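You operate a simulated robot arm through the tools that you are given. There is no shell and no other tool. Be economical: measure what you need, move in short steps, check, and stop when the job is done.

You run a simulated two-armed robot. Do the job below in one go: nothing can be reset, and whatever is moved stays where it is left.

JOB
Open the lid of the polish tin.

Only the result counts: the job must be done as asked and must still hold three seconds after the hand-in. Knocking over, shifting, dropping, spilling or breaking anything else fails it. Lids that push on must go on centred and level and be pressed home; caps that screw on are set level and turned clockwise until they are tight.

ROBOT AND FRAMES
Two 7-joint arms with two-finger parallel grippers on one trunk, on a base that drives. Base frame: it is fixed to the floor where the robot stands at the start and does not move with it; the origin is under the middle of the robot, x ahead of it, y to its left, z up. Units: m, rad, N and s.
The left shoulder is at the start at [0.07, 0.134, 1.126], the right one opposite. With the tool pointing down near the work surface each hand reaches from about 0.1 to 0.64 m from the robot's upright axis, wherever it stands, measured 20 degrees to its own side. Places, roughly: lid of the polish tin [0.6, 0, 0.8]. Payload 1.57 kg a hand.
Tool frame (each hand has its own): the origin (TCP) lies between the finger pads and is the grasp point; the fingertips stand 0.03 m ahead of it; z points along the fingers, y is the line along which they close. Largest opening 0.08 m; finger width 0.017, thickness 0.012; the body of the gripper, 0.04 by 0.082 m, starts 0.08 m behind the TCP.
Orientation is told as [roll, pitch, yaw] about the base's x, y, z axes, in that order, counted from this pose: with the fingers straight down and closing along the base's y, the tool's x points along the base's -x, its y along +y and its z along -z.

CONTROLS
- The arms move only by the tool move_arm. It takes "left_series", "right_series" or both (then of equal length, played together; a hand with none holds still); each is a list of rows, each a list of 7 numbers: the shift along the base's x, y, z in m, then the turn, a rotation vector about the base's x, y, z in rad, then the finger opening in m, from 0 to 0.08. In form: [[tx, ty, tz, wx, wy, wz, grip], ...]. A call has 1 to 12 rows; each row is the pose to reach, as a shift and turn from the pose commanded when the call began. Each row takes 0.2 s and may step no farther than 0.05 m and 0.15 rad from the row before; otherwise, or with a gripper value out of range, the whole call is refused. A pose out of reach is approached as far as the arm can. The call stops where the force on the tool passes 40 N (or 10 N more than at its start, if that is more) or the arm is blocked; 0.2 s more then pass. Each finger travels about 0.153 m/s and halts on what it meets, pressing with about 40 N; the grip force reading is that of the motor and also rises with nothing between the fingers. The clock runs only during rows and for 0.2 s after the last one: add rows that repeat a pose to give the fingers time. It gives the time, the measured TCP pose, the force on the tool (base axes), the opening and the grip force at its end, in the units of the frame above (readings bear some noise).
- Cameras (640 x 400 px; columns grow to the right, rows downward): "scene" is now at [0.137, 0.0019, 1.3537]; the picture's right is [0.02, -1.00, 0.00], its down [-0.59, -0.01, -0.81] and it looks along [0.80, 0.02, -0.59] (base axes); focal length 280 px, centre (320, 200). "left" rides on the left gripper at [0.072, 0.007, -0.122] in its tool frame; the picture's right is [-0.09, 1.00, 0.00], its down [-0.84, -0.08, -0.54] and it looks along [-0.54, -0.05, 0.84] (tool axes); focal length 238 px, centre (320, 200). "right" rides on the right gripper at [0.072, -0.007, -0.122] in its tool frame; the picture's right is [0.09, 1.00, 0.00], its down [-0.84, 0.08, -0.54] and it looks along [-0.54, 0.05, 0.84] (tool axes); focal length 238 px, centre (320, 200). There is no depth. A picture from a camera that has moved, and an enlarged one, comes with that camera's place and axes in the base frame and with its lens.
- camera(camera): a new picture of that camera. The clock stands still meanwhile.
- raise_lower(by): slides the trunk up (or, below 0, down) by that many m; the arms and the scene camera ride with it, the base frame stays. It gives what a move gives, with no picture.
- base_move(legs): drives the robot by 1 to 6 legs, each [ahead, left, turn to the left] in m, m and rad, along the robot's own axes; the way and the turn of a leg run together, so that a leg with both is an arc; at most 1.5 m and 3.142 rad a leg. The arms and the cameras ride along, it lands a little off, and it stops where it bumps. It gives what a move gives.
- turn_head(pan, tilt): turns the head with the scene camera to pan (to the left, within 1.501 rad either way) and tilt (down, from -0.506 to 1.204), counted from straight ahead of the robot. It gives what a move gives.
- enlarge(camera, box): a new picture of the part [left, top, right, bottom] of that camera's present view, enlarged. The clock stands still meanwhile.
- sign_off(): hands the job in; it is judged then, once.

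Go step by step. Nothing tells you exact positions but the pictures and the camera data: compare them with the known pose of the tool, close in by small moves and look again before you grip or let go. The budget is 120 turns and 92 pictures, counting those below and the enlarged ones. Unless the task says otherwise, let go and move clear before handing in, and close with one line.

The tools are called as name(argument=value, ...) on one line, values as JSON. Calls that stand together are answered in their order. move_arm: Moves the arms, as the interface text tells. Its arguments: {"type":"object","properties":{"left_series":{"type":"array","items":{"type":"array","items":{"type":"number"}}},"right_series":{"type":"array","items":{"type":"array","items":{"type":"number"}}}},"required":[]} The other tools are called the same way: raise_lower (by) slides the trunk up or down; base_move (legs) drives the base; turn_head (pan, tilt) turns the head that bears the scene camera; camera (camera) takes a picture; enlarge (camera, box) takes an enlarged picture of a part of a camera's view; sign_off () hands the job in.

At the start:

```text
time_s: 0.0
left_tcp_pos: [0.4625, 0.1759, 1.0922]
left_ee_rot: [-0.001, -0.001, 0.003]
left_ft_force: [-0.6, 0.1, 0.1]
left_gripper_width: 0.0803
left_gripper_force: 0.0
right_tcp_pos: [0.4293, -0.135, 1.0232]
right_ee_rot: [0.0, 0.0, 0.001]
right_ft_force: [0.7, 0.2, -0.5]
right_gripper_width: 0.0799
right_gripper_force: 0.0
trunk travel left (down, up): [-0.7, 0.24]
robot x, y, heading: [0.0028, 0.0012, -0.0]
head pan, tilt: [0.023, 0.635]
```

scene: 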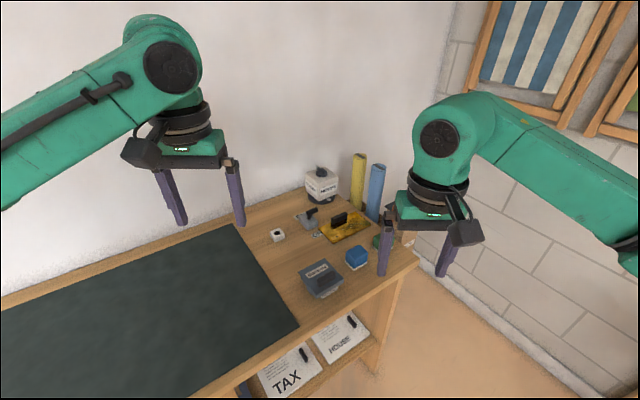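
right: 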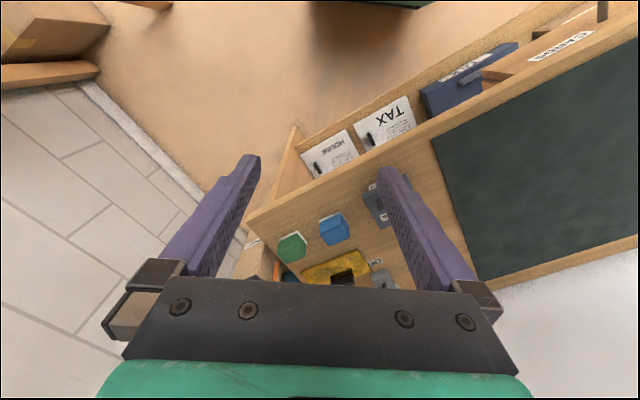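
left: 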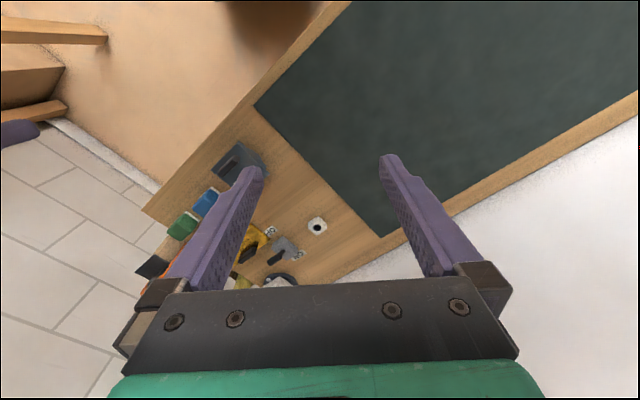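

I'll enlarge the area around the grey tin at about (320, 278), which matches the stated position.

enlarge(camera="scene", box=[260, 170, 420, 310])

enlarge(camera="left", box=[140, 120, 340, 290])

enlarge(camera="right", box=[240, 140, 420, 290])

```text
2.86 times, centred on (340, 240) of scene
camera zoom: at [0.137, 0.0019, 1.3537], right [0.02, -1.0, 0.0], down [-0.59, -0.01, -0.81], along [0.8, 0.02, -0.59], focal length 801 px, centre (263, 86)
```

zoom: 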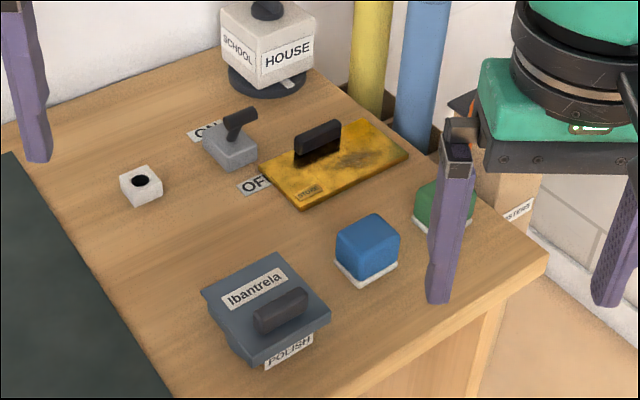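

```text
2.35 times, centred on (240, 205) of left
camera zoom: at [0.3908, 0.1819, 1.2135], right [0.09, 1.0, 0.0], down [0.84, -0.08, 0.54], along [0.54, -0.05, -0.84], focal length 561 px, centre (508, 188)
```

zoom: 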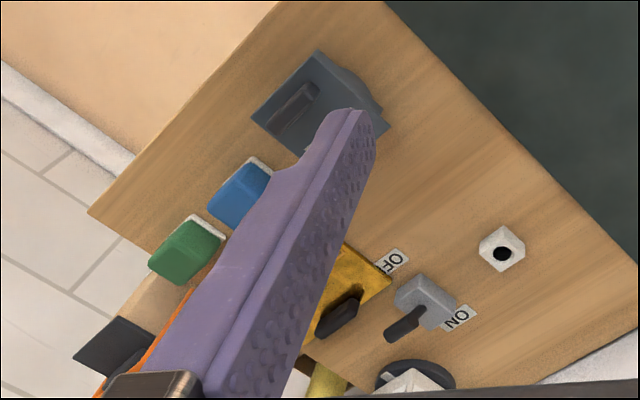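

```text
2.67 times, centred on (330, 215) of right
camera zoom: at [0.3569, -0.1409, 1.1438], right [-0.09, 1.0, 0.0], down [0.84, 0.08, 0.54], along [0.54, 0.05, -0.84], focal length 636 px, centre (293, 160)
```

zoom: 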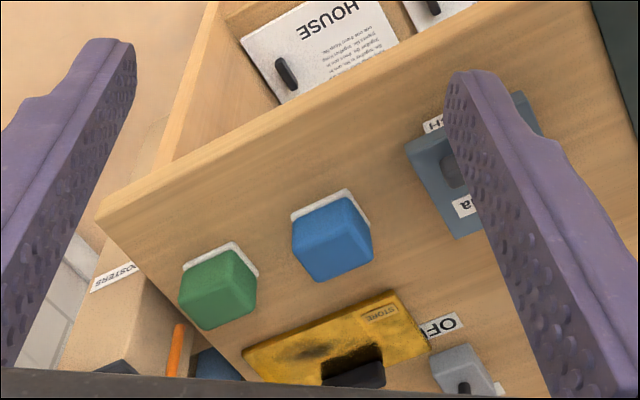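

The tin's lid is about 8 cm square and turned by about 30°. Its handle sits near (0.556, 0, 0.81) along the front edge, so the hinge is probably on the far-left edge. I'll bring the left hand over it, turned to match the handle, and look closer.

move_arm(left_series=[[0.01, -0.02, -0.012, 0, 0, -0.13, 0.08], [0.02, -0.04, -0.025, 0, 0, -0.26, 0.08], [0.03, -0.065, -0.038, 0, 0, -0.39, 0.08], [0.045, -0.09, -0.05, 0, 0, -0.52, 0.08], [0.055, -0.11, -0.063, 0, 0, -0.65, 0.08], [0.07, -0.135, -0.075, 0, 0, -0.78, 0.08], [0.08, -0.16, -0.088, 0, 0, -0.91, 0.08], [0.094, -0.178, -0.1, 0, 0, -1.047, 0.08]])

camera(camera="left")

camera(camera="scene")

```text
time_s: 1.8
left_tcp_pos: [0.5583, -0.0048, 0.9909]
left_ee_rot: [0.002, 0.001, -1.048]
left_ft_force: [0.4, -0.8, 0.4]
left_gripper_width: 0.08
left_gripper_force: 0.1
right_tcp_pos: [0.4309, -0.1356, 1.0228]
right_ee_rot: [0.0, -0.001, -0.001]
right_ft_force: [-0.2, -0.6, -0.3]
right_gripper_width: 0.0801
right_gripper_force: 0.0
trunk travel left (down, up): [-0.7, 0.24]
robot x, y, heading: [-0.0013, -0.0025, 0.003]
head pan, tilt: [0.023, 0.635]
```

```text
85 pictures are left
camera left: at [0.5275, 0.0603, 1.1126], right [0.91, 0.42, 0.0], down [0.35, -0.76, 0.54], along [0.23, -0.49, -0.84], focal length 238 px, centre (320, 200)
```

left: 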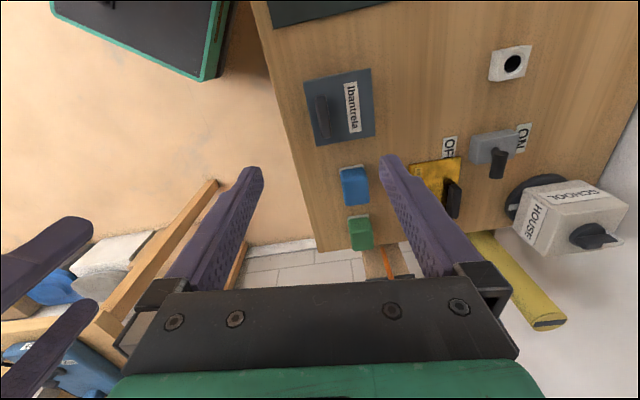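

```text
84 pictures are left
camera scene: at [0.1374, 0.0004, 1.3536], right [0.02, -1.0, 0.0], down [-0.59, -0.01, -0.8], along [0.8, 0.02, -0.59], focal length 280 px, centre (320, 200)
```

scene: 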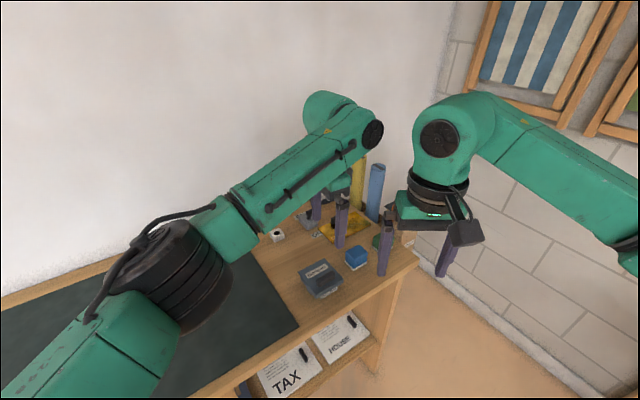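

The handle is near (0.56, -0.003), which agrees with the first estimate. I'll zoom in to get its angle and look for a hinge.

enlarge(camera="left", box=[280, 50, 400, 160])

enlarge(camera="scene", box=[280, 245, 360, 305])

```text
3.64 times, centred on (340, 105) of left
camera zoom: at [0.5275, 0.0603, 1.1126], right [0.91, 0.42, 0.0], down [0.35, -0.76, 0.54], along [0.23, -0.49, -0.84], focal length 867 px, centre (247, 546)
```

zoom: 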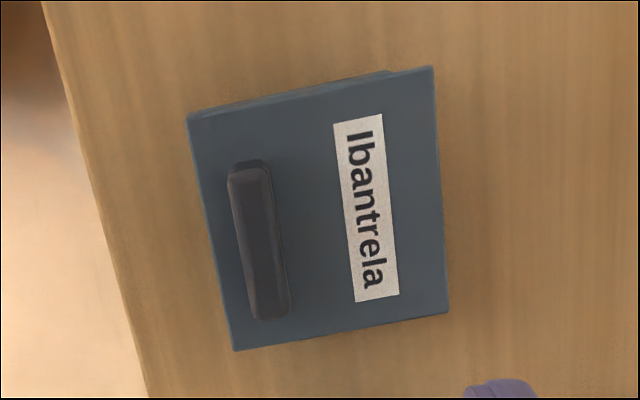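

```text
6.67 times, centred on (320, 275) of scene
camera zoom: at [0.1374, 0.0004, 1.3536], right [0.02, -1.0, 0.0], down [-0.59, -0.01, -0.8], along [0.8, 0.02, -0.59], focal length 1869 px, centre (320, -300)
```

zoom: 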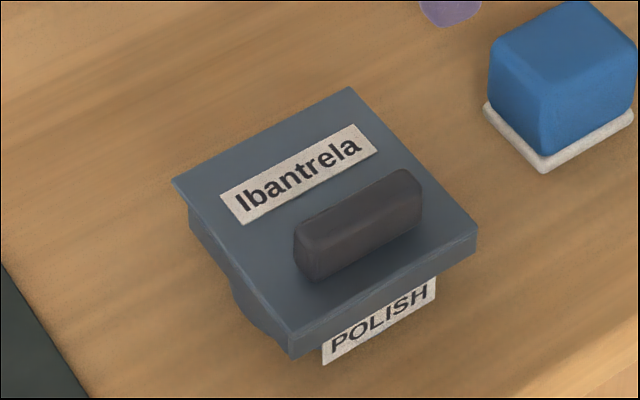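

The handle axis is at about -55°. I'll go lower with a corrected yaw and check again.

move_arm(left_series=[[0.001, 0.001, -0.03, 0, 0, 0.05, 0.08], [0.003, 0.002, -0.06, 0, 0, 0.095, 0.08], [0.003, 0.002, -0.09, 0, 0, 0.095, 0.08]])

camera(camera="left")

enlarge(camera="scene", box=[260, 190, 400, 310])

```text
time_s: 2.6
left_tcp_pos: [0.5589, -0.0015, 0.9006]
left_ee_rot: [-0.001, 0.0, -0.951]
left_ft_force: [0.5, -0.1, 0.3]
left_gripper_width: 0.08
left_gripper_force: 0.0
right_tcp_pos: [0.429, -0.1346, 1.0242]
right_ee_rot: [0.0, -0.001, -0.001]
right_ft_force: [-0.8, 0.0, 1.0]
right_gripper_width: 0.0799
right_gripper_force: 0.2
trunk travel left (down, up): [-0.7, 0.24]
robot x, y, heading: [0.0, 0.0012, 0.002]
head pan, tilt: [0.023, 0.635]
```

```text
81 pictures are left
camera left: at [0.5229, 0.0603, 1.0213], right [0.86, 0.5, 0.0], down [0.42, -0.73, 0.54], along [0.27, -0.47, -0.84], focal length 238 px, centre (320, 200)
```

left: 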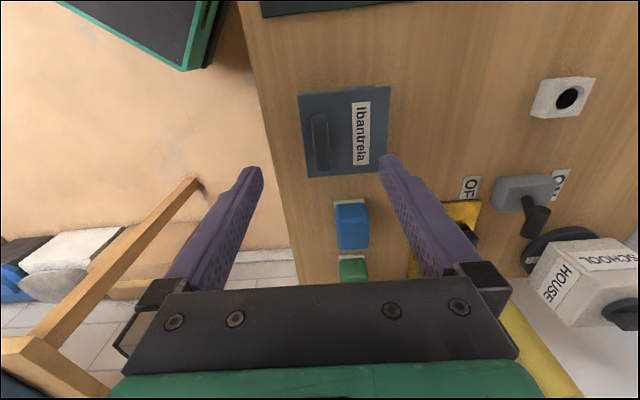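

```text
3.33 times, centred on (330, 250) of scene
camera zoom: at [0.1373, 0.0021, 1.3537], right [0.02, -1.0, 0.0], down [-0.59, -0.01, -0.81], along [0.8, 0.02, -0.59], focal length 934 px, centre (287, 33)
```

zoom: 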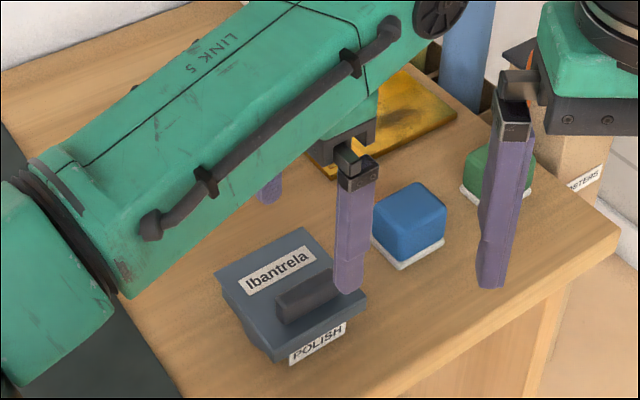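

The handle is centred between the fingers. I'll narrow the opening and descend partway, then check the clearance.

move_arm(left_series=[[0.0, -0.001, 0, 0, 0, 0, 0.04], [0.0, -0.001, -0.02, 0, 0, 0, 0.036], [0.0, -0.001, -0.04, 0, 0, 0, 0.036]])

camera(camera="left")

enlarge(camera="scene", box=[260, 200, 390, 310])

```text
time_s: 3.4
left_tcp_pos: [0.5579, -0.0011, 0.8623]
left_ee_rot: [-0.001, 0.001, -0.95]
left_ft_force: [0.4, -0.2, 0.1]
left_gripper_width: 0.0359
left_gripper_force: 0.0
right_tcp_pos: [0.4291, -0.1343, 1.0232]
right_ee_rot: [0.0, -0.001, 0.001]
right_ft_force: [-0.3, 0.8, 0.3]
right_gripper_width: 0.08
right_gripper_force: 0.1
trunk travel left (down, up): [-0.7, 0.24]
robot x, y, heading: [-0.0008, 0.001, 0.001]
head pan, tilt: [0.023, 0.635]
```

```text
79 pictures are left
camera left: at [0.5225, 0.0602, 0.9832], right [0.86, 0.5, 0.0], down [0.42, -0.73, 0.54], along [0.27, -0.47, -0.84], focal length 238 px, centre (320, 200)
```

left: 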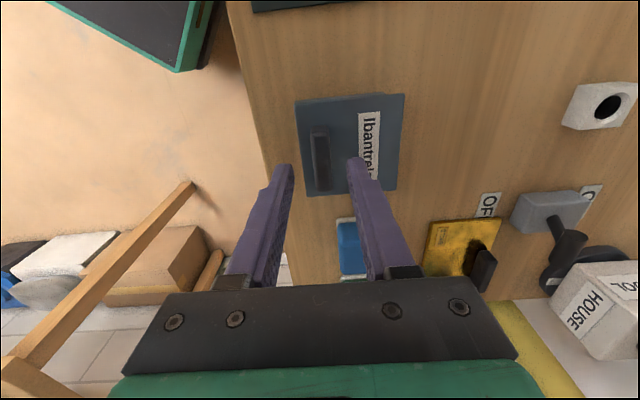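

```text
3.64 times, centred on (325, 255) of scene
camera zoom: at [0.1372, 0.0017, 1.3537], right [0.02, -1.0, 0.0], down [-0.59, -0.01, -0.81], along [0.8, 0.02, -0.59], focal length 1019 px, centre (302, 0)
```

zoom: 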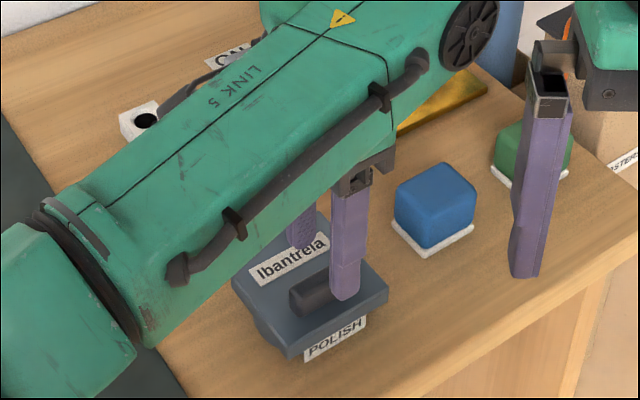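

By triangulation the handle top is at about z = 0.82. I'll descend 2 cm and look.

move_arm(left_series=[[0, 0, -0.01, 0, 0, 0, 0.036], [0, 0, -0.02, 0, 0, 0, 0.036]])

camera(camera="left")

enlarge(camera="scene", box=[260, 220, 370, 310])

```text
time_s: 4.0
left_tcp_pos: [0.5585, -0.0019, 0.8437]
left_ee_rot: [0.0, 0.0, -0.951]
left_ft_force: [-0.3, 0.2, -0.1]
left_gripper_width: 0.0359
left_gripper_force: 0.0
right_tcp_pos: [0.4304, -0.1347, 1.023]
right_ee_rot: [-0.001, 0.0, 0.001]
right_ft_force: [0.1, 0.3, -0.2]
right_gripper_width: 0.0802
right_gripper_force: 0.0
trunk travel left (down, up): [-0.7, 0.24]
robot x, y, heading: [-0.0005, -0.0017, 0.004]
head pan, tilt: [0.023, 0.635]
```

```text
77 pictures are left
camera left: at [0.5234, 0.0599, 0.9639], right [0.86, 0.5, 0.0], down [0.42, -0.73, 0.54], along [0.27, -0.47, -0.84], focal length 238 px, centre (320, 200)
```

left: 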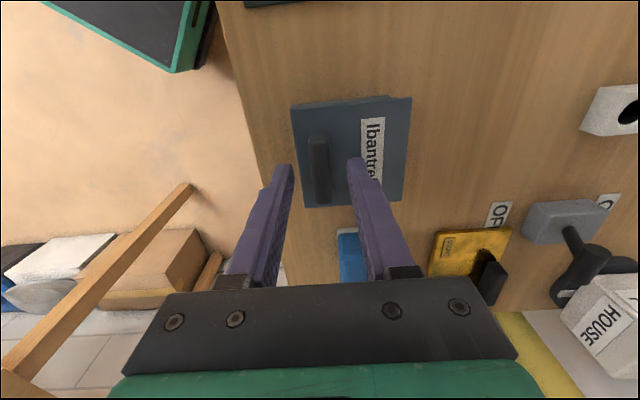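

```text
4.44 times, centred on (315, 265) of scene
camera zoom: at [0.1371, 0.0017, 1.3537], right [0.02, -1.0, 0.0], down [-0.59, -0.01, -0.81], along [0.8, 0.02, -0.59], focal length 1246 px, centre (342, -89)
```

zoom: 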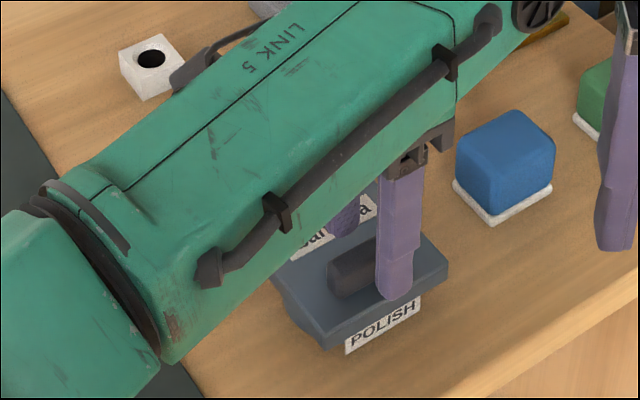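

The fingers straddle the middle of the handle. I'll go a few millimetres lower and close.

move_arm(left_series=[[0, 0, -0.003, 0, 0, 0, 0.036], [0, 0, -0.006, 0, 0, 0, 0.036]])

enlarge(camera="left", box=[260, 80, 430, 230])

```text
time_s: 4.6
left_tcp_pos: [0.56, -0.0016, 0.8374]
left_ee_rot: [0.0, 0.001, -0.951]
left_ft_force: [-1.2, 0.0, -0.2]
left_gripper_width: 0.0362
left_gripper_force: 0.1
right_tcp_pos: [0.4292, -0.1336, 1.0236]
right_ee_rot: [-0.001, 0.0, 0.0]
right_ft_force: [0.8, 0.0, -0.2]
right_gripper_width: 0.0798
right_gripper_force: 0.0
trunk travel left (down, up): [-0.7, 0.24]
robot x, y, heading: [0.001, 0.0021, -0.002]
head pan, tilt: [0.023, 0.635]
```

```text
2.67 times, centred on (345, 155) of left
camera zoom: at [0.5234, 0.0607, 0.9581], right [0.86, 0.5, 0.0], down [0.42, -0.73, 0.54], along [0.27, -0.47, -0.84], focal length 636 px, centre (253, 320)
```

zoom: 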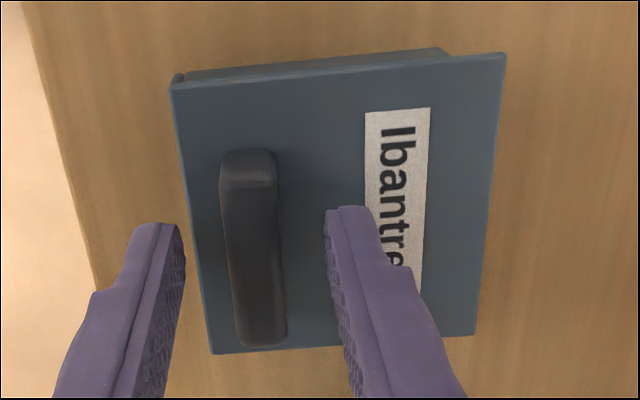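

The tips now straddle the handle below its top, with no contact force yet. I'll close on the handle.

move_arm(left_series=[[0, 0, 0, 0, 0, 0, 0.024], [0, 0, 0, 0, 0, 0, 0.016], [0, 0, 0, 0, 0, 0, 0.008], [0, 0, 0, 0, 0, 0, 0.008]])

enlarge(camera="left", box=[260, 80, 430, 230])

enlarge(camera="scene", box=[260, 220, 370, 310])

```text
time_s: 5.6
left_tcp_pos: [0.5593, -0.0017, 0.8362]
left_ee_rot: [0.001, 0.0, -0.948]
left_ft_force: [2.6, 0.9, -0.6]
left_gripper_width: 0.0137
left_gripper_force: 30.4
right_tcp_pos: [0.429, -0.1342, 1.0227]
right_ee_rot: [0.0, 0.0, 0.001]
right_ft_force: [0.0, 0.2, -0.5]
right_gripper_width: 0.08
right_gripper_force: 0.0
trunk travel left (down, up): [-0.7, 0.24]
robot x, y, heading: [-0.0016, 0.003, -0.001]
head pan, tilt: [0.023, 0.635]
```

```text
2.67 times, centred on (345, 155) of left
camera zoom: at [0.5237, 0.0608, 0.9582], right [0.86, 0.5, 0.0], down [0.42, -0.73, 0.54], along [0.27, -0.47, -0.84], focal length 636 px, centre (253, 320)
```

zoom: 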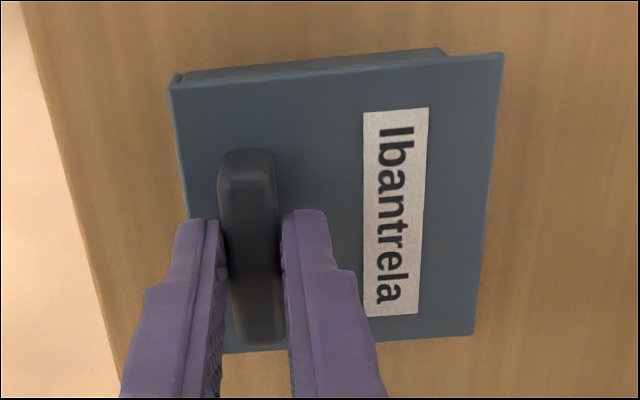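

```text
4.44 times, centred on (315, 265) of scene
camera zoom: at [0.1374, 0.0021, 1.3536], right [0.02, -1.0, 0.0], down [-0.59, -0.01, -0.8], along [0.8, 0.02, -0.59], focal length 1246 px, centre (342, -89)
```

zoom: 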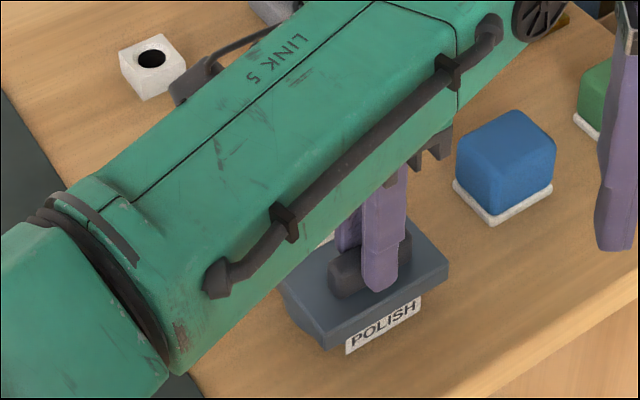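

I have the handle gripped (13.7 mm). Next I'll swing it a little about the presumed far-edge hinge and watch the forces.

move_arm(left_series=[[0.0015, 0.001, 0.003, -0.029, 0.041, 0, 0.006], [0.003, 0.0021, 0.006, -0.058, 0.0815, 0, 0.006], [0.003, 0.0021, 0.006, -0.058, 0.0815, 0, 0.006]])

enlarge(camera="left", box=[260, 80, 430, 230])

enlarge(camera="scene", box=[260, 220, 370, 310])

```text
time_s: 6.4
left_tcp_pos: [0.5637, 0.0012, 0.8422]
left_ee_rot: [-0.101, 0.002, -0.949]
left_ft_force: [5.4, 4.0, 1.8]
left_gripper_width: 0.0134
left_gripper_force: 30.1
right_tcp_pos: [0.4307, -0.1328, 1.0229]
right_ee_rot: [0.001, 0.001, 0.001]
right_ft_force: [-0.7, -0.5, -0.2]
right_gripper_width: 0.0798
right_gripper_force: 0.0
trunk travel left (down, up): [-0.7, 0.24]
robot x, y, heading: [0.0035, 0.0033, 0.0]
head pan, tilt: [0.023, 0.635]
```

```text
2.67 times, centred on (345, 155) of left
camera zoom: at [0.5372, 0.0704, 0.962], right [0.86, 0.5, -0.1], down [0.47, -0.69, 0.55], along [0.2, -0.52, -0.83], focal length 636 px, centre (253, 320)
```

zoom: 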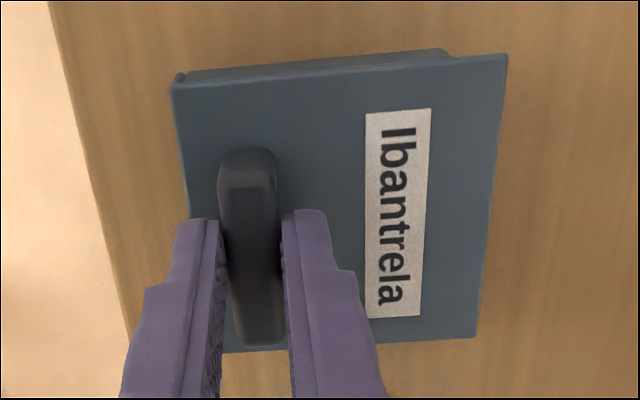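

```text
4.44 times, centred on (315, 265) of scene
camera zoom: at [0.1385, 0.0028, 1.3535], right [0.02, -1.0, 0.0], down [-0.59, -0.01, -0.8], along [0.8, 0.02, -0.59], focal length 1246 px, centre (342, -89)
```

zoom: 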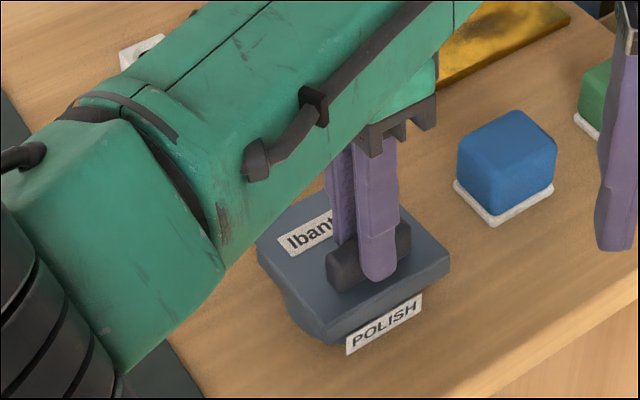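

The lid tilts with the hand while the tin body and POLISH label stay put, and the forces are low, so it is hinged at the far edge. I'll continue the arc to about 0.4 rad.

move_arm(left_series=[[0.0017, 0.0012, 0.0029, -0.029, 0.041, 0, 0.006], [0.0034, 0.0024, 0.0057, -0.058, 0.0815, 0, 0.006], [0.0053, 0.0038, 0.0083, -0.087, 0.122, 0, 0.006], [0.0073, 0.0052, 0.0108, -0.116, 0.163, 0, 0.006], [0.0094, 0.0067, 0.0132, -0.145, 0.204, 0, 0.006], [0.0115, 0.0082, 0.0155, -0.174, 0.2445, 0, 0.006]])

enlarge(camera="left", box=[260, 80, 430, 230])

enlarge(camera="scene", box=[260, 220, 370, 310])

```text
time_s: 7.1
left_tcp_pos: [0.5621, 0.0112, 0.8484]
left_ee_rot: [-0.187, -0.017, -0.952]
left_ft_force: [28.0, -4.8, -4.0]
left_gripper_width: 0.0143
left_gripper_force: 30.6
left hand out of reach, approached as far as the arm can: row 1, 2, 3
right_tcp_pos: [0.4347, -0.1346, 1.0204]
right_ee_rot: [0.003, 0.004, -0.001]
right_ft_force: [0.2, 0.6, 0.4]
right_gripper_width: 0.0799
right_gripper_force: 0.0
trunk travel left (down, up): [-0.7, 0.24]
robot x, y, heading: [0.0029, 0.0001, -0.004]
head pan, tilt: [0.023, 0.635]
stopped in row 3 (left hand): the force on the tool passed its limit (the readings are from after the stop); the commanded pose is now the measured one
```

```text
2.67 times, centred on (345, 155) of left
camera zoom: at [0.5433, 0.0874, 0.9654], right [0.85, 0.49, -0.18], down [0.5, -0.66, 0.56], along [0.15, -0.57, -0.81], focal length 636 px, centre (253, 320)
```

zoom: 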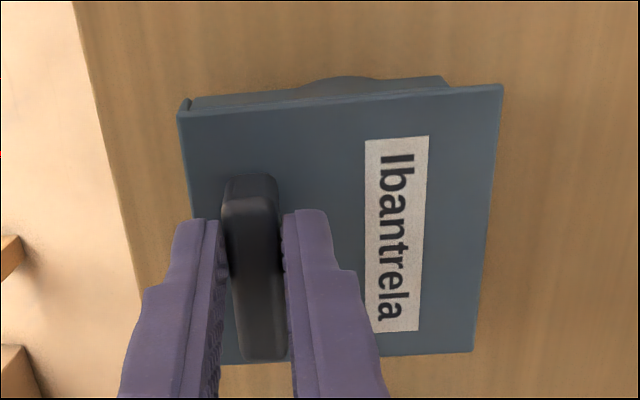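

```text
4.44 times, centred on (315, 265) of scene
camera zoom: at [0.1438, 0.0012, 1.353], right [0.02, -1.0, 0.0], down [-0.6, -0.01, -0.8], along [0.8, 0.02, -0.6], focal length 1246 px, centre (342, -89)
```

zoom: 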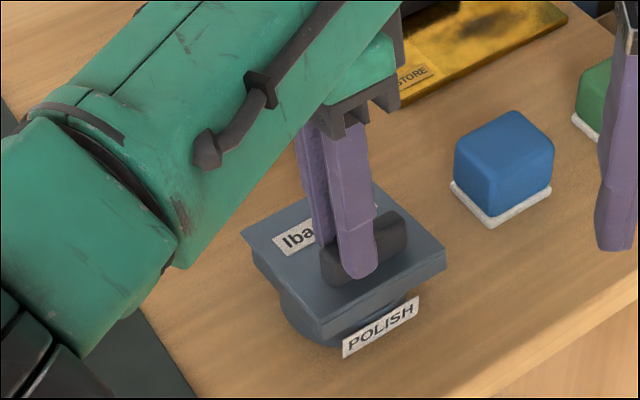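

The left arm hit a reach limit at about 0.2 rad of opening. I'll let go and see whether the lid stays up by itself. If it does, the right hand can lift it from under the front edge.

move_arm(left_series=[[0, 0, 0, 0, 0, 0, 0.02], [0, 0, 0, 0, 0, 0, 0.032], [0, 0, 0, 0, 0, 0, 0.032]])

enlarge(camera="left", box=[260, 80, 430, 230])

enlarge(camera="scene", box=[260, 220, 370, 310])

```text
time_s: 7.9
left_tcp_pos: [0.555, 0.0111, 0.8502]
left_ee_rot: [-0.193, -0.01, -0.953]
left_ft_force: [0.3, -0.3, 0.0]
left_gripper_width: 0.0321
left_gripper_force: 0.2
right_tcp_pos: [0.4293, -0.1353, 1.0237]
right_ee_rot: [-0.001, 0.001, -0.002]
right_ft_force: [0.6, 0.4, 0.0]
right_gripper_width: 0.0801
right_gripper_force: 0.0
trunk travel left (down, up): [-0.7, 0.24]
robot x, y, heading: [-0.0011, -0.003, 0.004]
head pan, tilt: [0.023, 0.635]
```

```text
2.67 times, centred on (345, 155) of left
camera zoom: at [0.5369, 0.0877, 0.967], right [0.85, 0.49, -0.19], down [0.5, -0.66, 0.55], along [0.15, -0.57, -0.81], focal length 636 px, centre (253, 320)
```

zoom: 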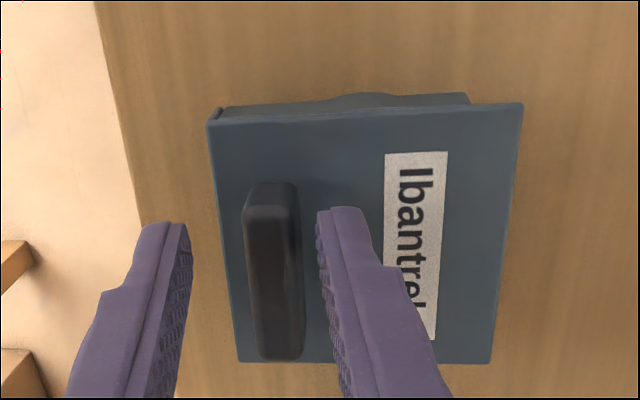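

```text
4.44 times, centred on (315, 265) of scene
camera zoom: at [0.137, 0.0016, 1.3538], right [0.02, -1.0, 0.0], down [-0.59, -0.01, -0.81], along [0.81, 0.02, -0.59], focal length 1246 px, centre (342, -89)
```

zoom: 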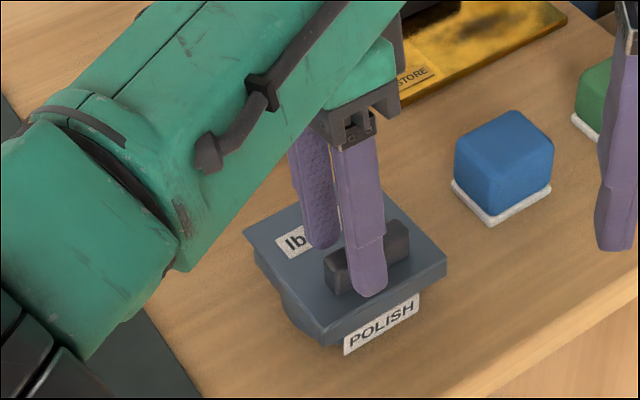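

The lid dropped back shut and the tin did not move. The left arm was at its reach limit, so I'll pull it back and shift the base to the right along the desk edge, putting the tin in the left arm's comfortable zone.

move_arm(left_series=[[0, 0, 0.03, 0.04, -0.055, 0, 0.04], [-0.02, 0.0, 0.07, 0.08, -0.11, 0, 0.04], [-0.05, 0.015, 0.1, 0.116, -0.163, 0, 0.04], [-0.09, 0.03, 0.115, 0.116, -0.163, 0, 0.04], [-0.13, 0.04, 0.12, 0.116, -0.163, 0, 0.04]])

camera(camera="scene")

```text
time_s: 9.1
left_tcp_pos: [0.4231, 0.051, 0.9698]
left_ee_rot: [0.007, -0.008, -0.954]
left_ft_force: [0.4, -0.2, 0.0]
left_gripper_width: 0.0399
left_gripper_force: 0.0
right_tcp_pos: [0.4284, -0.1346, 1.0241]
right_ee_rot: [0.0, 0.001, -0.003]
right_ft_force: [-0.4, 0.6, -0.5]
right_gripper_width: 0.0801
right_gripper_force: 0.0
trunk travel left (down, up): [-0.7, 0.24]
robot x, y, heading: [0.001, 0.0031, -0.003]
head pan, tilt: [0.023, 0.635]
```

```text
66 pictures are left
camera scene: at [0.1363, 0.0023, 1.3538], right [0.02, -1.0, 0.0], down [-0.59, -0.01, -0.81], along [0.81, 0.02, -0.59], focal length 280 px, centre (320, 200)
```

scene: 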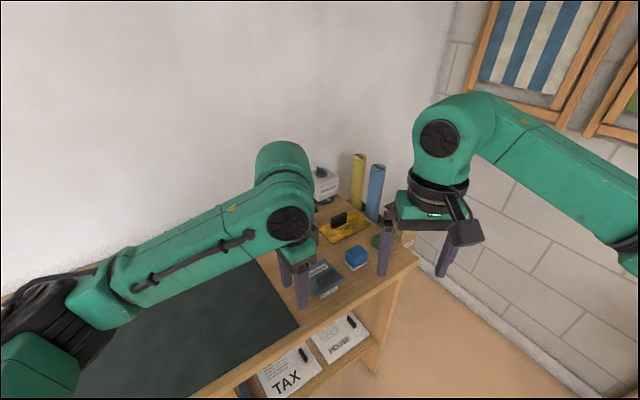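

The way is clear, so I'll drive parallel to the desk edge.

base_move(legs=[[0.113, -0.165, 0]])

camera(camera="scene")

camera(camera="left")

```text
time_s: 10.7
left_tcp_pos: [0.539, -0.1129, 0.971]
left_ee_rot: [0.005, -0.009, -0.952]
left_ft_force: [-1.4, 0.0, 1.1]
left_gripper_width: 0.0399
left_gripper_force: 0.0
right_tcp_pos: [0.5438, -0.2974, 1.0224]
right_ee_rot: [-0.001, 0.001, 0.001]
right_ft_force: [0.7, -0.6, 0.8]
right_gripper_width: 0.0803
right_gripper_force: 0.0
trunk travel left (down, up): [-0.7, 0.24]
robot x, y, heading: [0.1144, -0.1637, 0.003]
head pan, tilt: [0.023, 0.635]
```

```text
65 pictures are left
camera scene: at [0.2515, -0.1612, 1.3538], right [0.02, -1.0, 0.0], down [-0.59, -0.01, -0.81], along [0.81, 0.02, -0.59], focal length 280 px, centre (320, 200)
```

scene: 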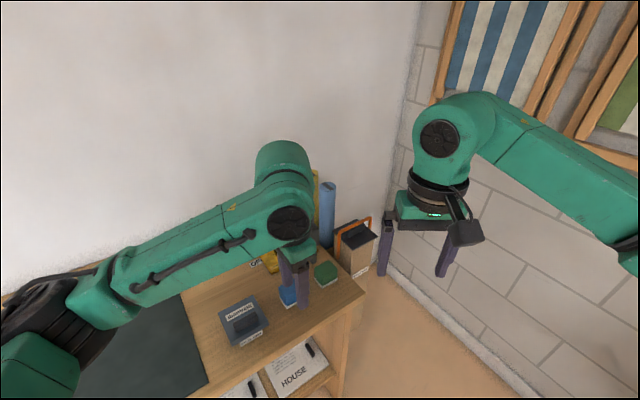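

```text
64 pictures are left
camera left: at [0.5012, -0.0502, 1.0901], right [0.87, 0.5, 0.01], down [0.41, -0.73, 0.55], along [0.28, -0.47, -0.84], focal length 238 px, centre (320, 200)
```

left: 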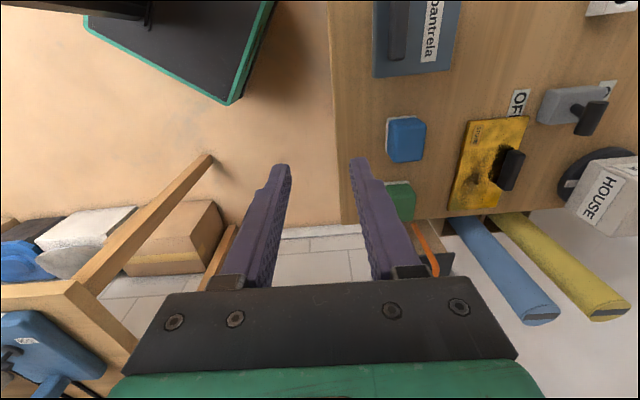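

The base has moved well. Now I'll bring the left hand back above the handle.

move_arm(left_series=[[0.005, 0.04, 0.0, 0, 0, 0, 0.036], [0.012, 0.08, 0.0, 0, 0, 0, 0.036], [0.02, 0.111, -0.02, 0, 0, 0, 0.036], [0.02, 0.111, -0.06, 0, 0, 0, 0.036], [0.02, 0.111, -0.095, 0, 0, 0, 0.036]])

enlarge(camera="left", box=[260, 70, 430, 220])

```text
time_s: 11.9
left_tcp_pos: [0.5567, -0.0018, 0.8757]
left_ee_rot: [0.007, -0.008, -0.955]
left_ft_force: [1.2, -0.7, -0.3]
left_gripper_width: 0.036
left_gripper_force: 0.1
right_tcp_pos: [0.5443, -0.2983, 1.0222]
right_ee_rot: [-0.001, 0.001, 0.0]
right_ft_force: [0.2, 0.2, 0.2]
right_gripper_width: 0.0801
right_gripper_force: 0.0
trunk travel left (down, up): [-0.7, 0.24]
robot x, y, heading: [0.1169, -0.1603, 0.002]
head pan, tilt: [0.023, 0.635]
```

```text
2.67 times, centred on (345, 145) of left
camera zoom: at [0.5211, 0.0608, 0.9963], right [0.87, 0.5, 0.01], down [0.41, -0.73, 0.55], along [0.28, -0.47, -0.84], focal length 636 px, centre (253, 347)
```

zoom: 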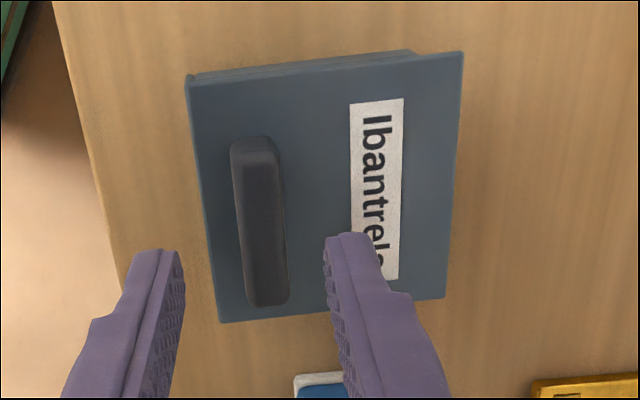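

It's aligned. Descend and grip.

move_arm(left_series=[[0.001, 0.0005, -0.015, -0.005, 0.008, 0, 0.036], [0.001, 0.0005, -0.03, -0.005, 0.008, 0, 0.036], [0.001, 0.0005, -0.039, -0.005, 0.008, 0, 0.036], [0.001, 0.0005, -0.039, -0.005, 0.008, 0, 0.022], [0.001, 0.0005, -0.039, -0.005, 0.008, 0, 0.006], [0.001, 0.0005, -0.039, -0.005, 0.008, 0, 0.004]])

enlarge(camera="left", box=[260, 80, 430, 230])

```text
time_s: 13.3
left_tcp_pos: [0.56, -0.0013, 0.8341]
left_ee_rot: [-0.004, -0.007, -0.953]
left_ft_force: [0.8, -0.3, -7.7]
left_gripper_width: 0.0134
left_gripper_force: 29.4
right_tcp_pos: [0.5448, -0.2974, 1.0223]
right_ee_rot: [0.001, 0.001, 0.0]
right_ft_force: [0.3, 0.5, 0.6]
right_gripper_width: 0.08
right_gripper_force: 0.0
trunk travel left (down, up): [-0.7, 0.24]
robot x, y, heading: [0.1142, -0.1675, 0.002]
head pan, tilt: [0.023, 0.635]
```

```text
2.67 times, centred on (345, 155) of left
camera zoom: at [0.5242, 0.0616, 0.9547], right [0.87, 0.5, 0.0], down [0.42, -0.72, 0.55], along [0.27, -0.48, -0.84], focal length 636 px, centre (253, 320)
```

zoom: 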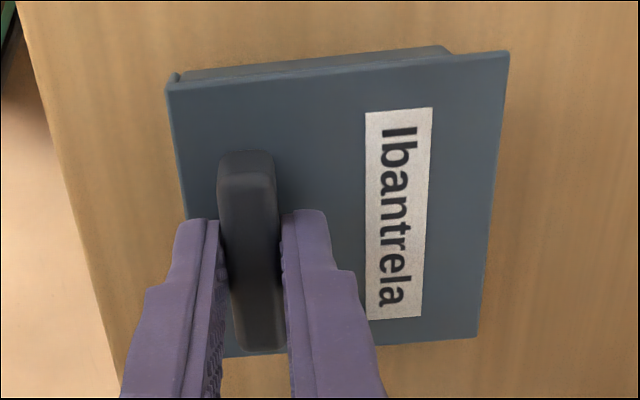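

Gripped again. I'll run the arc to 0.3 rad and check the forces.

move_arm(left_series=[[0.0014, 0.001, 0.0028, -0.029, 0.041, 0, 0.004], [0.0029, 0.002, 0.0055, -0.058, 0.0815, 0, 0.004], [0.0045, 0.0032, 0.0081, -0.087, 0.122, 0, 0.004], [0.0061, 0.0043, 0.0107, -0.116, 0.163, 0, 0.004], [0.0079, 0.0056, 0.0131, -0.145, 0.204, 0, 0.004], [0.0098, 0.0069, 0.0154, -0.174, 0.2445, 0, 0.004]])

enlarge(camera="left", box=[260, 80, 430, 230])

camera(camera="scene")

```text
time_s: 14.7
left_tcp_pos: [0.5721, 0.0081, 0.8496]
left_ee_rot: [-0.302, -0.01, -0.95]
left_ft_force: [11.6, 9.4, 1.4]
left_gripper_width: 0.0136
left_gripper_force: 30.1
right_tcp_pos: [0.5447, -0.2959, 1.0235]
right_ee_rot: [-0.002, 0.002, -0.001]
right_ft_force: [0.0, 0.1, -0.3]
right_gripper_width: 0.0799
right_gripper_force: 0.1
trunk travel left (down, up): [-0.7, 0.24]
robot x, y, heading: [0.1176, -0.1629, 0.001]
head pan, tilt: [0.023, 0.635]
```

```text
2.67 times, centred on (345, 155) of left
camera zoom: at [0.5646, 0.0909, 0.9626], right [0.83, 0.48, -0.3], down [0.56, -0.62, 0.55], along [0.08, -0.62, -0.78], focal length 636 px, centre (253, 320)
```

zoom: 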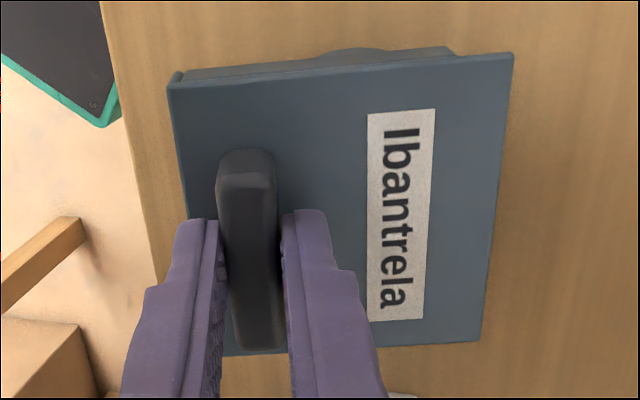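

```text
60 pictures are left
camera scene: at [0.2545, -0.1598, 1.3534], right [0.02, -1.0, 0.0], down [-0.59, -0.01, -0.8], along [0.8, 0.02, -0.59], focal length 280 px, centre (320, 200)
```

scene: 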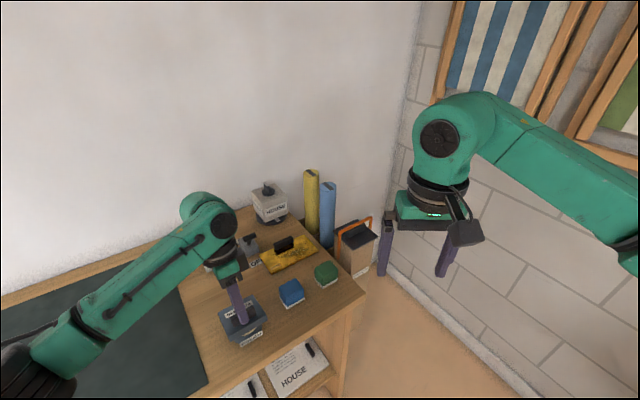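

enlarge(camera="scene", box=[190, 270, 290, 350])

```text
5.00 times, centred on (240, 310) of scene
camera zoom: at [0.2545, -0.1598, 1.3534], right [0.02, -1.0, 0.0], down [-0.59, -0.01, -0.8], along [0.8, 0.02, -0.59], focal length 1402 px, centre (720, -350)
```

zoom: 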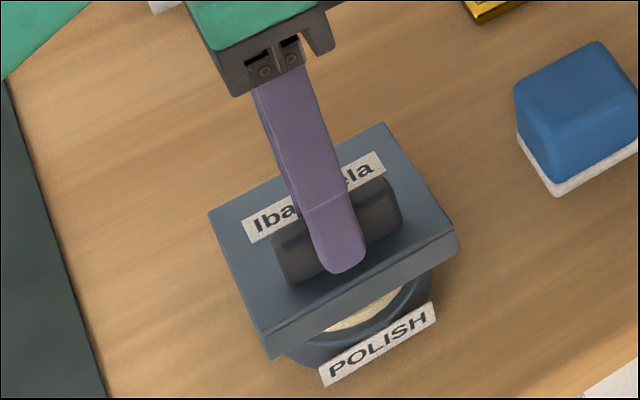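

The lid is opening and I can see the polish inside, with the tin body still in place. The hand is being pulled slightly toward the hinge, so I'll continue with a correction toward it.

move_arm(left_series=[[0.0036, 0.0026, 0.0023, -0.029, 0.041, 0, 0.004], [0.006, 0.0043, 0.0046, -0.058, 0.0815, 0, 0.004], [0.0083, 0.006, 0.0067, -0.087, 0.122, 0, 0.004], [0.0108, 0.0077, 0.0087, -0.116, 0.163, 0, 0.004], [0.0133, 0.0095, 0.0105, -0.145, 0.204, 0, 0.004], [0.0159, 0.0113, 0.0122, -0.174, 0.2445, 0, 0.004]])

enlarge(camera="scene", box=[190, 270, 290, 350])

```text
time_s: 16.1
left_tcp_pos: [0.5885, 0.0178, 0.8622]
left_ee_rot: [-0.608, -0.008, -0.949]
left_ft_force: [9.0, 7.5, -2.5]
left_gripper_width: 0.0142
left_gripper_force: 30.6
right_tcp_pos: [0.5474, -0.2963, 1.022]
right_ee_rot: [-0.001, 0.003, -0.001]
right_ft_force: [0.4, -0.1, 0.2]
right_gripper_width: 0.0799
right_gripper_force: 0.0
trunk travel left (down, up): [-0.7, 0.24]
robot x, y, heading: [0.1154, -0.164, 0.001]
head pan, tilt: [0.023, 0.635]
```

```text
5.00 times, centred on (240, 310) of scene
camera zoom: at [0.255, -0.1599, 1.3533], right [0.02, -1.0, 0.0], down [-0.59, -0.01, -0.8], along [0.8, 0.02, -0.6], focal length 1402 px, centre (720, -350)
```

zoom: 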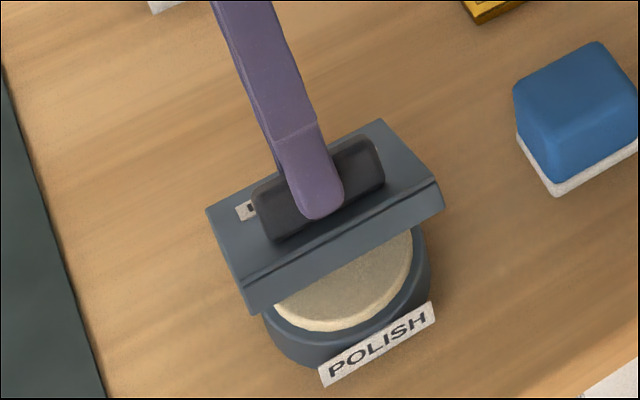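

This is working well. Continue to 0.9 rad.

move_arm(left_series=[[0.0031, 0.0022, 0.0014, -0.029, 0.041, 0, 0.004], [0.0061, 0.0043, 0.0028, -0.058, 0.0815, 0, 0.004], [0.0089, 0.0063, 0.0039, -0.087, 0.122, 0, 0.004], [0.0117, 0.0083, 0.005, -0.116, 0.163, 0, 0.004], [0.0145, 0.0103, 0.0058, -0.145, 0.204, 0, 0.004], [0.0174, 0.0123, 0.0065, -0.174, 0.2445, 0, 0.004]])

camera(camera="scene")

enlarge(camera="scene", box=[190, 270, 290, 350])

```text
time_s: 17.5
left_tcp_pos: [0.5978, 0.0257, 0.8652]
left_ee_rot: [-0.805, -0.002, -0.949]
left_ft_force: [14.3, 8.0, -16.9]
left_gripper_width: 0.015
left_gripper_force: 31.5
left hand out of reach, approached as far as the arm can: row 4, 5, 6
right_tcp_pos: [0.5496, -0.2961, 1.0218]
right_ee_rot: [-0.001, 0.006, 0.001]
right_ft_force: [0.9, 0.4, -0.8]
right_gripper_width: 0.0797
right_gripper_force: 0.0
trunk travel left (down, up): [-0.7, 0.24]
robot x, y, heading: [0.1169, -0.163, -0.003]
head pan, tilt: [0.023, 0.635]
```

```text
57 pictures are left
camera scene: at [0.2589, -0.1586, 1.3527], right [0.02, -1.0, 0.0], down [-0.6, -0.02, -0.8], along [0.8, 0.02, -0.6], focal length 280 px, centre (320, 200)
```

scene: 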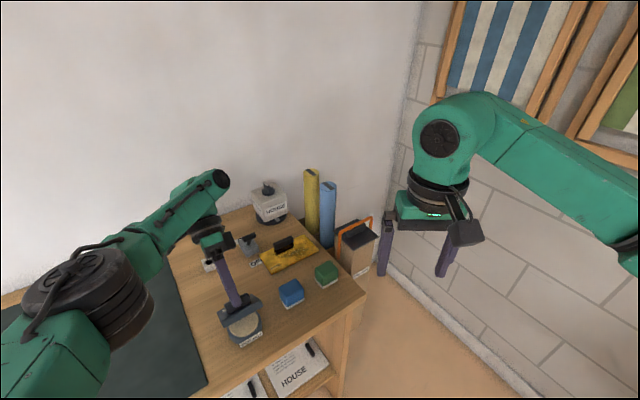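

```text
5.00 times, centred on (240, 310) of scene
camera zoom: at [0.2589, -0.1586, 1.3527], right [0.02, -1.0, 0.0], down [-0.6, -0.02, -0.8], along [0.8, 0.02, -0.6], focal length 1402 px, centre (720, -350)
```

zoom: 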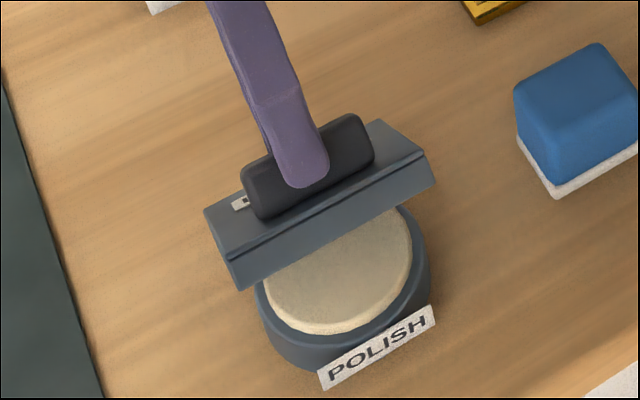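

The left arm holds the lid at about 45° and is at its limit again. I'll bring the right hand, fingers closed, in from the front so it can push the raised lid edge on over.

move_arm(right_series=[[-0.004, 0.033, -0.005, 0.015, -0.048, 0.102, 0.05], [-0.008, 0.066, -0.01, 0.031, -0.097, 0.204, 0.03], [-0.013, 0.1, -0.015, 0.046, -0.145, 0.307, 0.01], [-0.018, 0.133, -0.02, 0.062, -0.193, 0.409, 0.0], [-0.025, 0.166, -0.025, 0.077, -0.242, 0.511, 0.0], [-0.03, 0.195, -0.03, 0.0926, -0.29, 0.613, 0.0]])

camera(camera="scene")

camera(camera="right")

```text
time_s: 18.9
left_tcp_pos: [0.5979, 0.0254, 0.8651]
left_ee_rot: [-0.807, -0.004, -0.95]
left_ft_force: [15.5, 9.6, -18.1]
left_gripper_width: 0.0147
left_gripper_force: 31.1
right_tcp_pos: [0.5182, -0.0974, 0.9888]
right_ee_rot: [0.001, -0.293, 0.618]
right_ft_force: [0.4, -0.7, 0.4]
right_gripper_width: 0.0
right_gripper_force: 21.2
trunk travel left (down, up): [-0.7, 0.24]
robot x, y, heading: [0.1134, -0.1683, 0.004]
head pan, tilt: [0.023, 0.635]
```

```text
55 pictures are left
camera scene: at [0.2592, -0.1578, 1.3528], right [0.02, -1.0, 0.0], down [-0.6, -0.02, -0.8], along [0.8, 0.02, -0.6], focal length 280 px, centre (320, 200)
```

scene: 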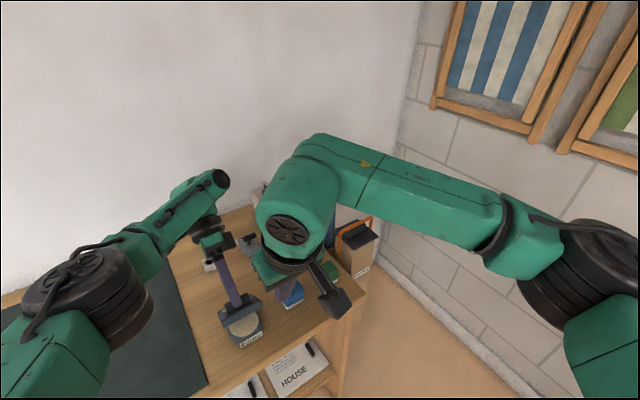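

```text
54 pictures are left
camera right: at [0.4371, -0.1642, 1.0833], right [-0.65, 0.76, -0.03], down [0.48, 0.44, 0.76], along [0.59, 0.48, -0.65], focal length 238 px, centre (320, 200)
```

right: 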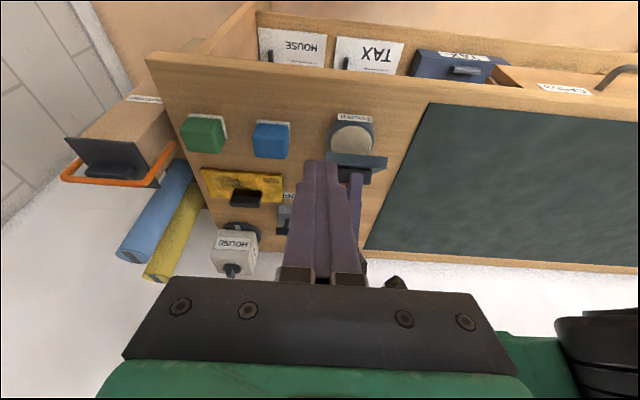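

I'll lower it in front of the raised edge.

move_arm(right_series=[[0.0, 0.024, -0.03, 0, 0, 0, 0], [0.004, 0.04, -0.06, 0, 0, 0, 0], [0.008, 0.048, -0.095, 0, 0, 0, 0]])

camera(camera="right")

enlarge(camera="scene", box=[170, 220, 330, 350])

```text
time_s: 19.7
left_tcp_pos: [0.5981, 0.0251, 0.8648]
left_ee_rot: [-0.807, -0.004, -0.95]
left_ft_force: [15.6, 9.1, -17.0]
left_gripper_width: 0.0148
left_gripper_force: 30.5
right_tcp_pos: [0.5254, -0.0541, 0.8967]
right_ee_rot: [0.002, -0.293, 0.616]
right_ft_force: [-0.2, 0.6, 0.3]
right_gripper_width: 0.0
right_gripper_force: 21.5
trunk travel left (down, up): [-0.7, 0.24]
robot x, y, heading: [0.1156, -0.162, 0.003]
head pan, tilt: [0.023, 0.635]
```

```text
53 pictures are left
camera right: at [0.4435, -0.119, 0.9901], right [-0.65, 0.76, -0.03], down [0.48, 0.44, 0.76], along [0.59, 0.48, -0.65], focal length 238 px, centre (320, 200)
```

right: 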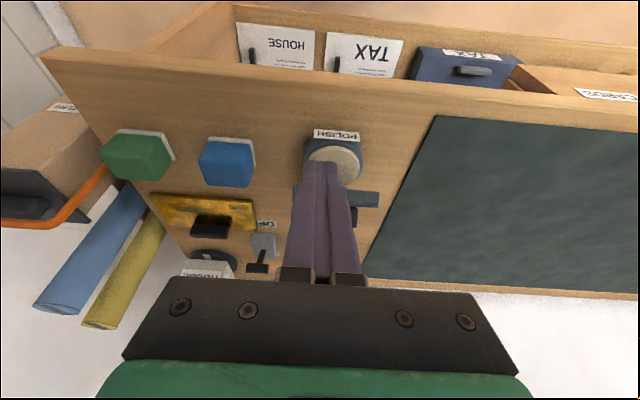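

```text
3.08 times, centred on (250, 285) of scene
camera zoom: at [0.2592, -0.158, 1.3528], right [0.02, -1.0, 0.0], down [-0.6, -0.02, -0.8], along [0.8, 0.02, -0.6], focal length 862 px, centre (535, -62)
```

zoom: 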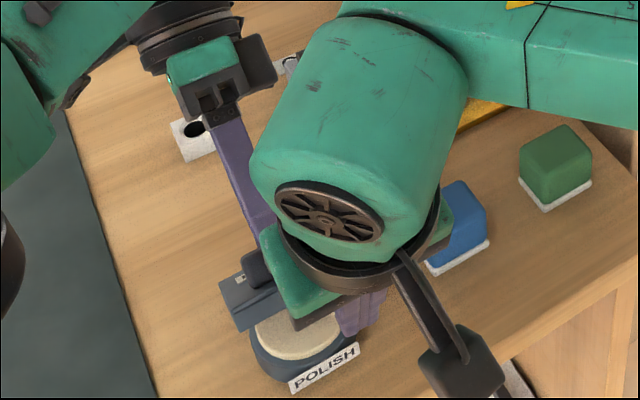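

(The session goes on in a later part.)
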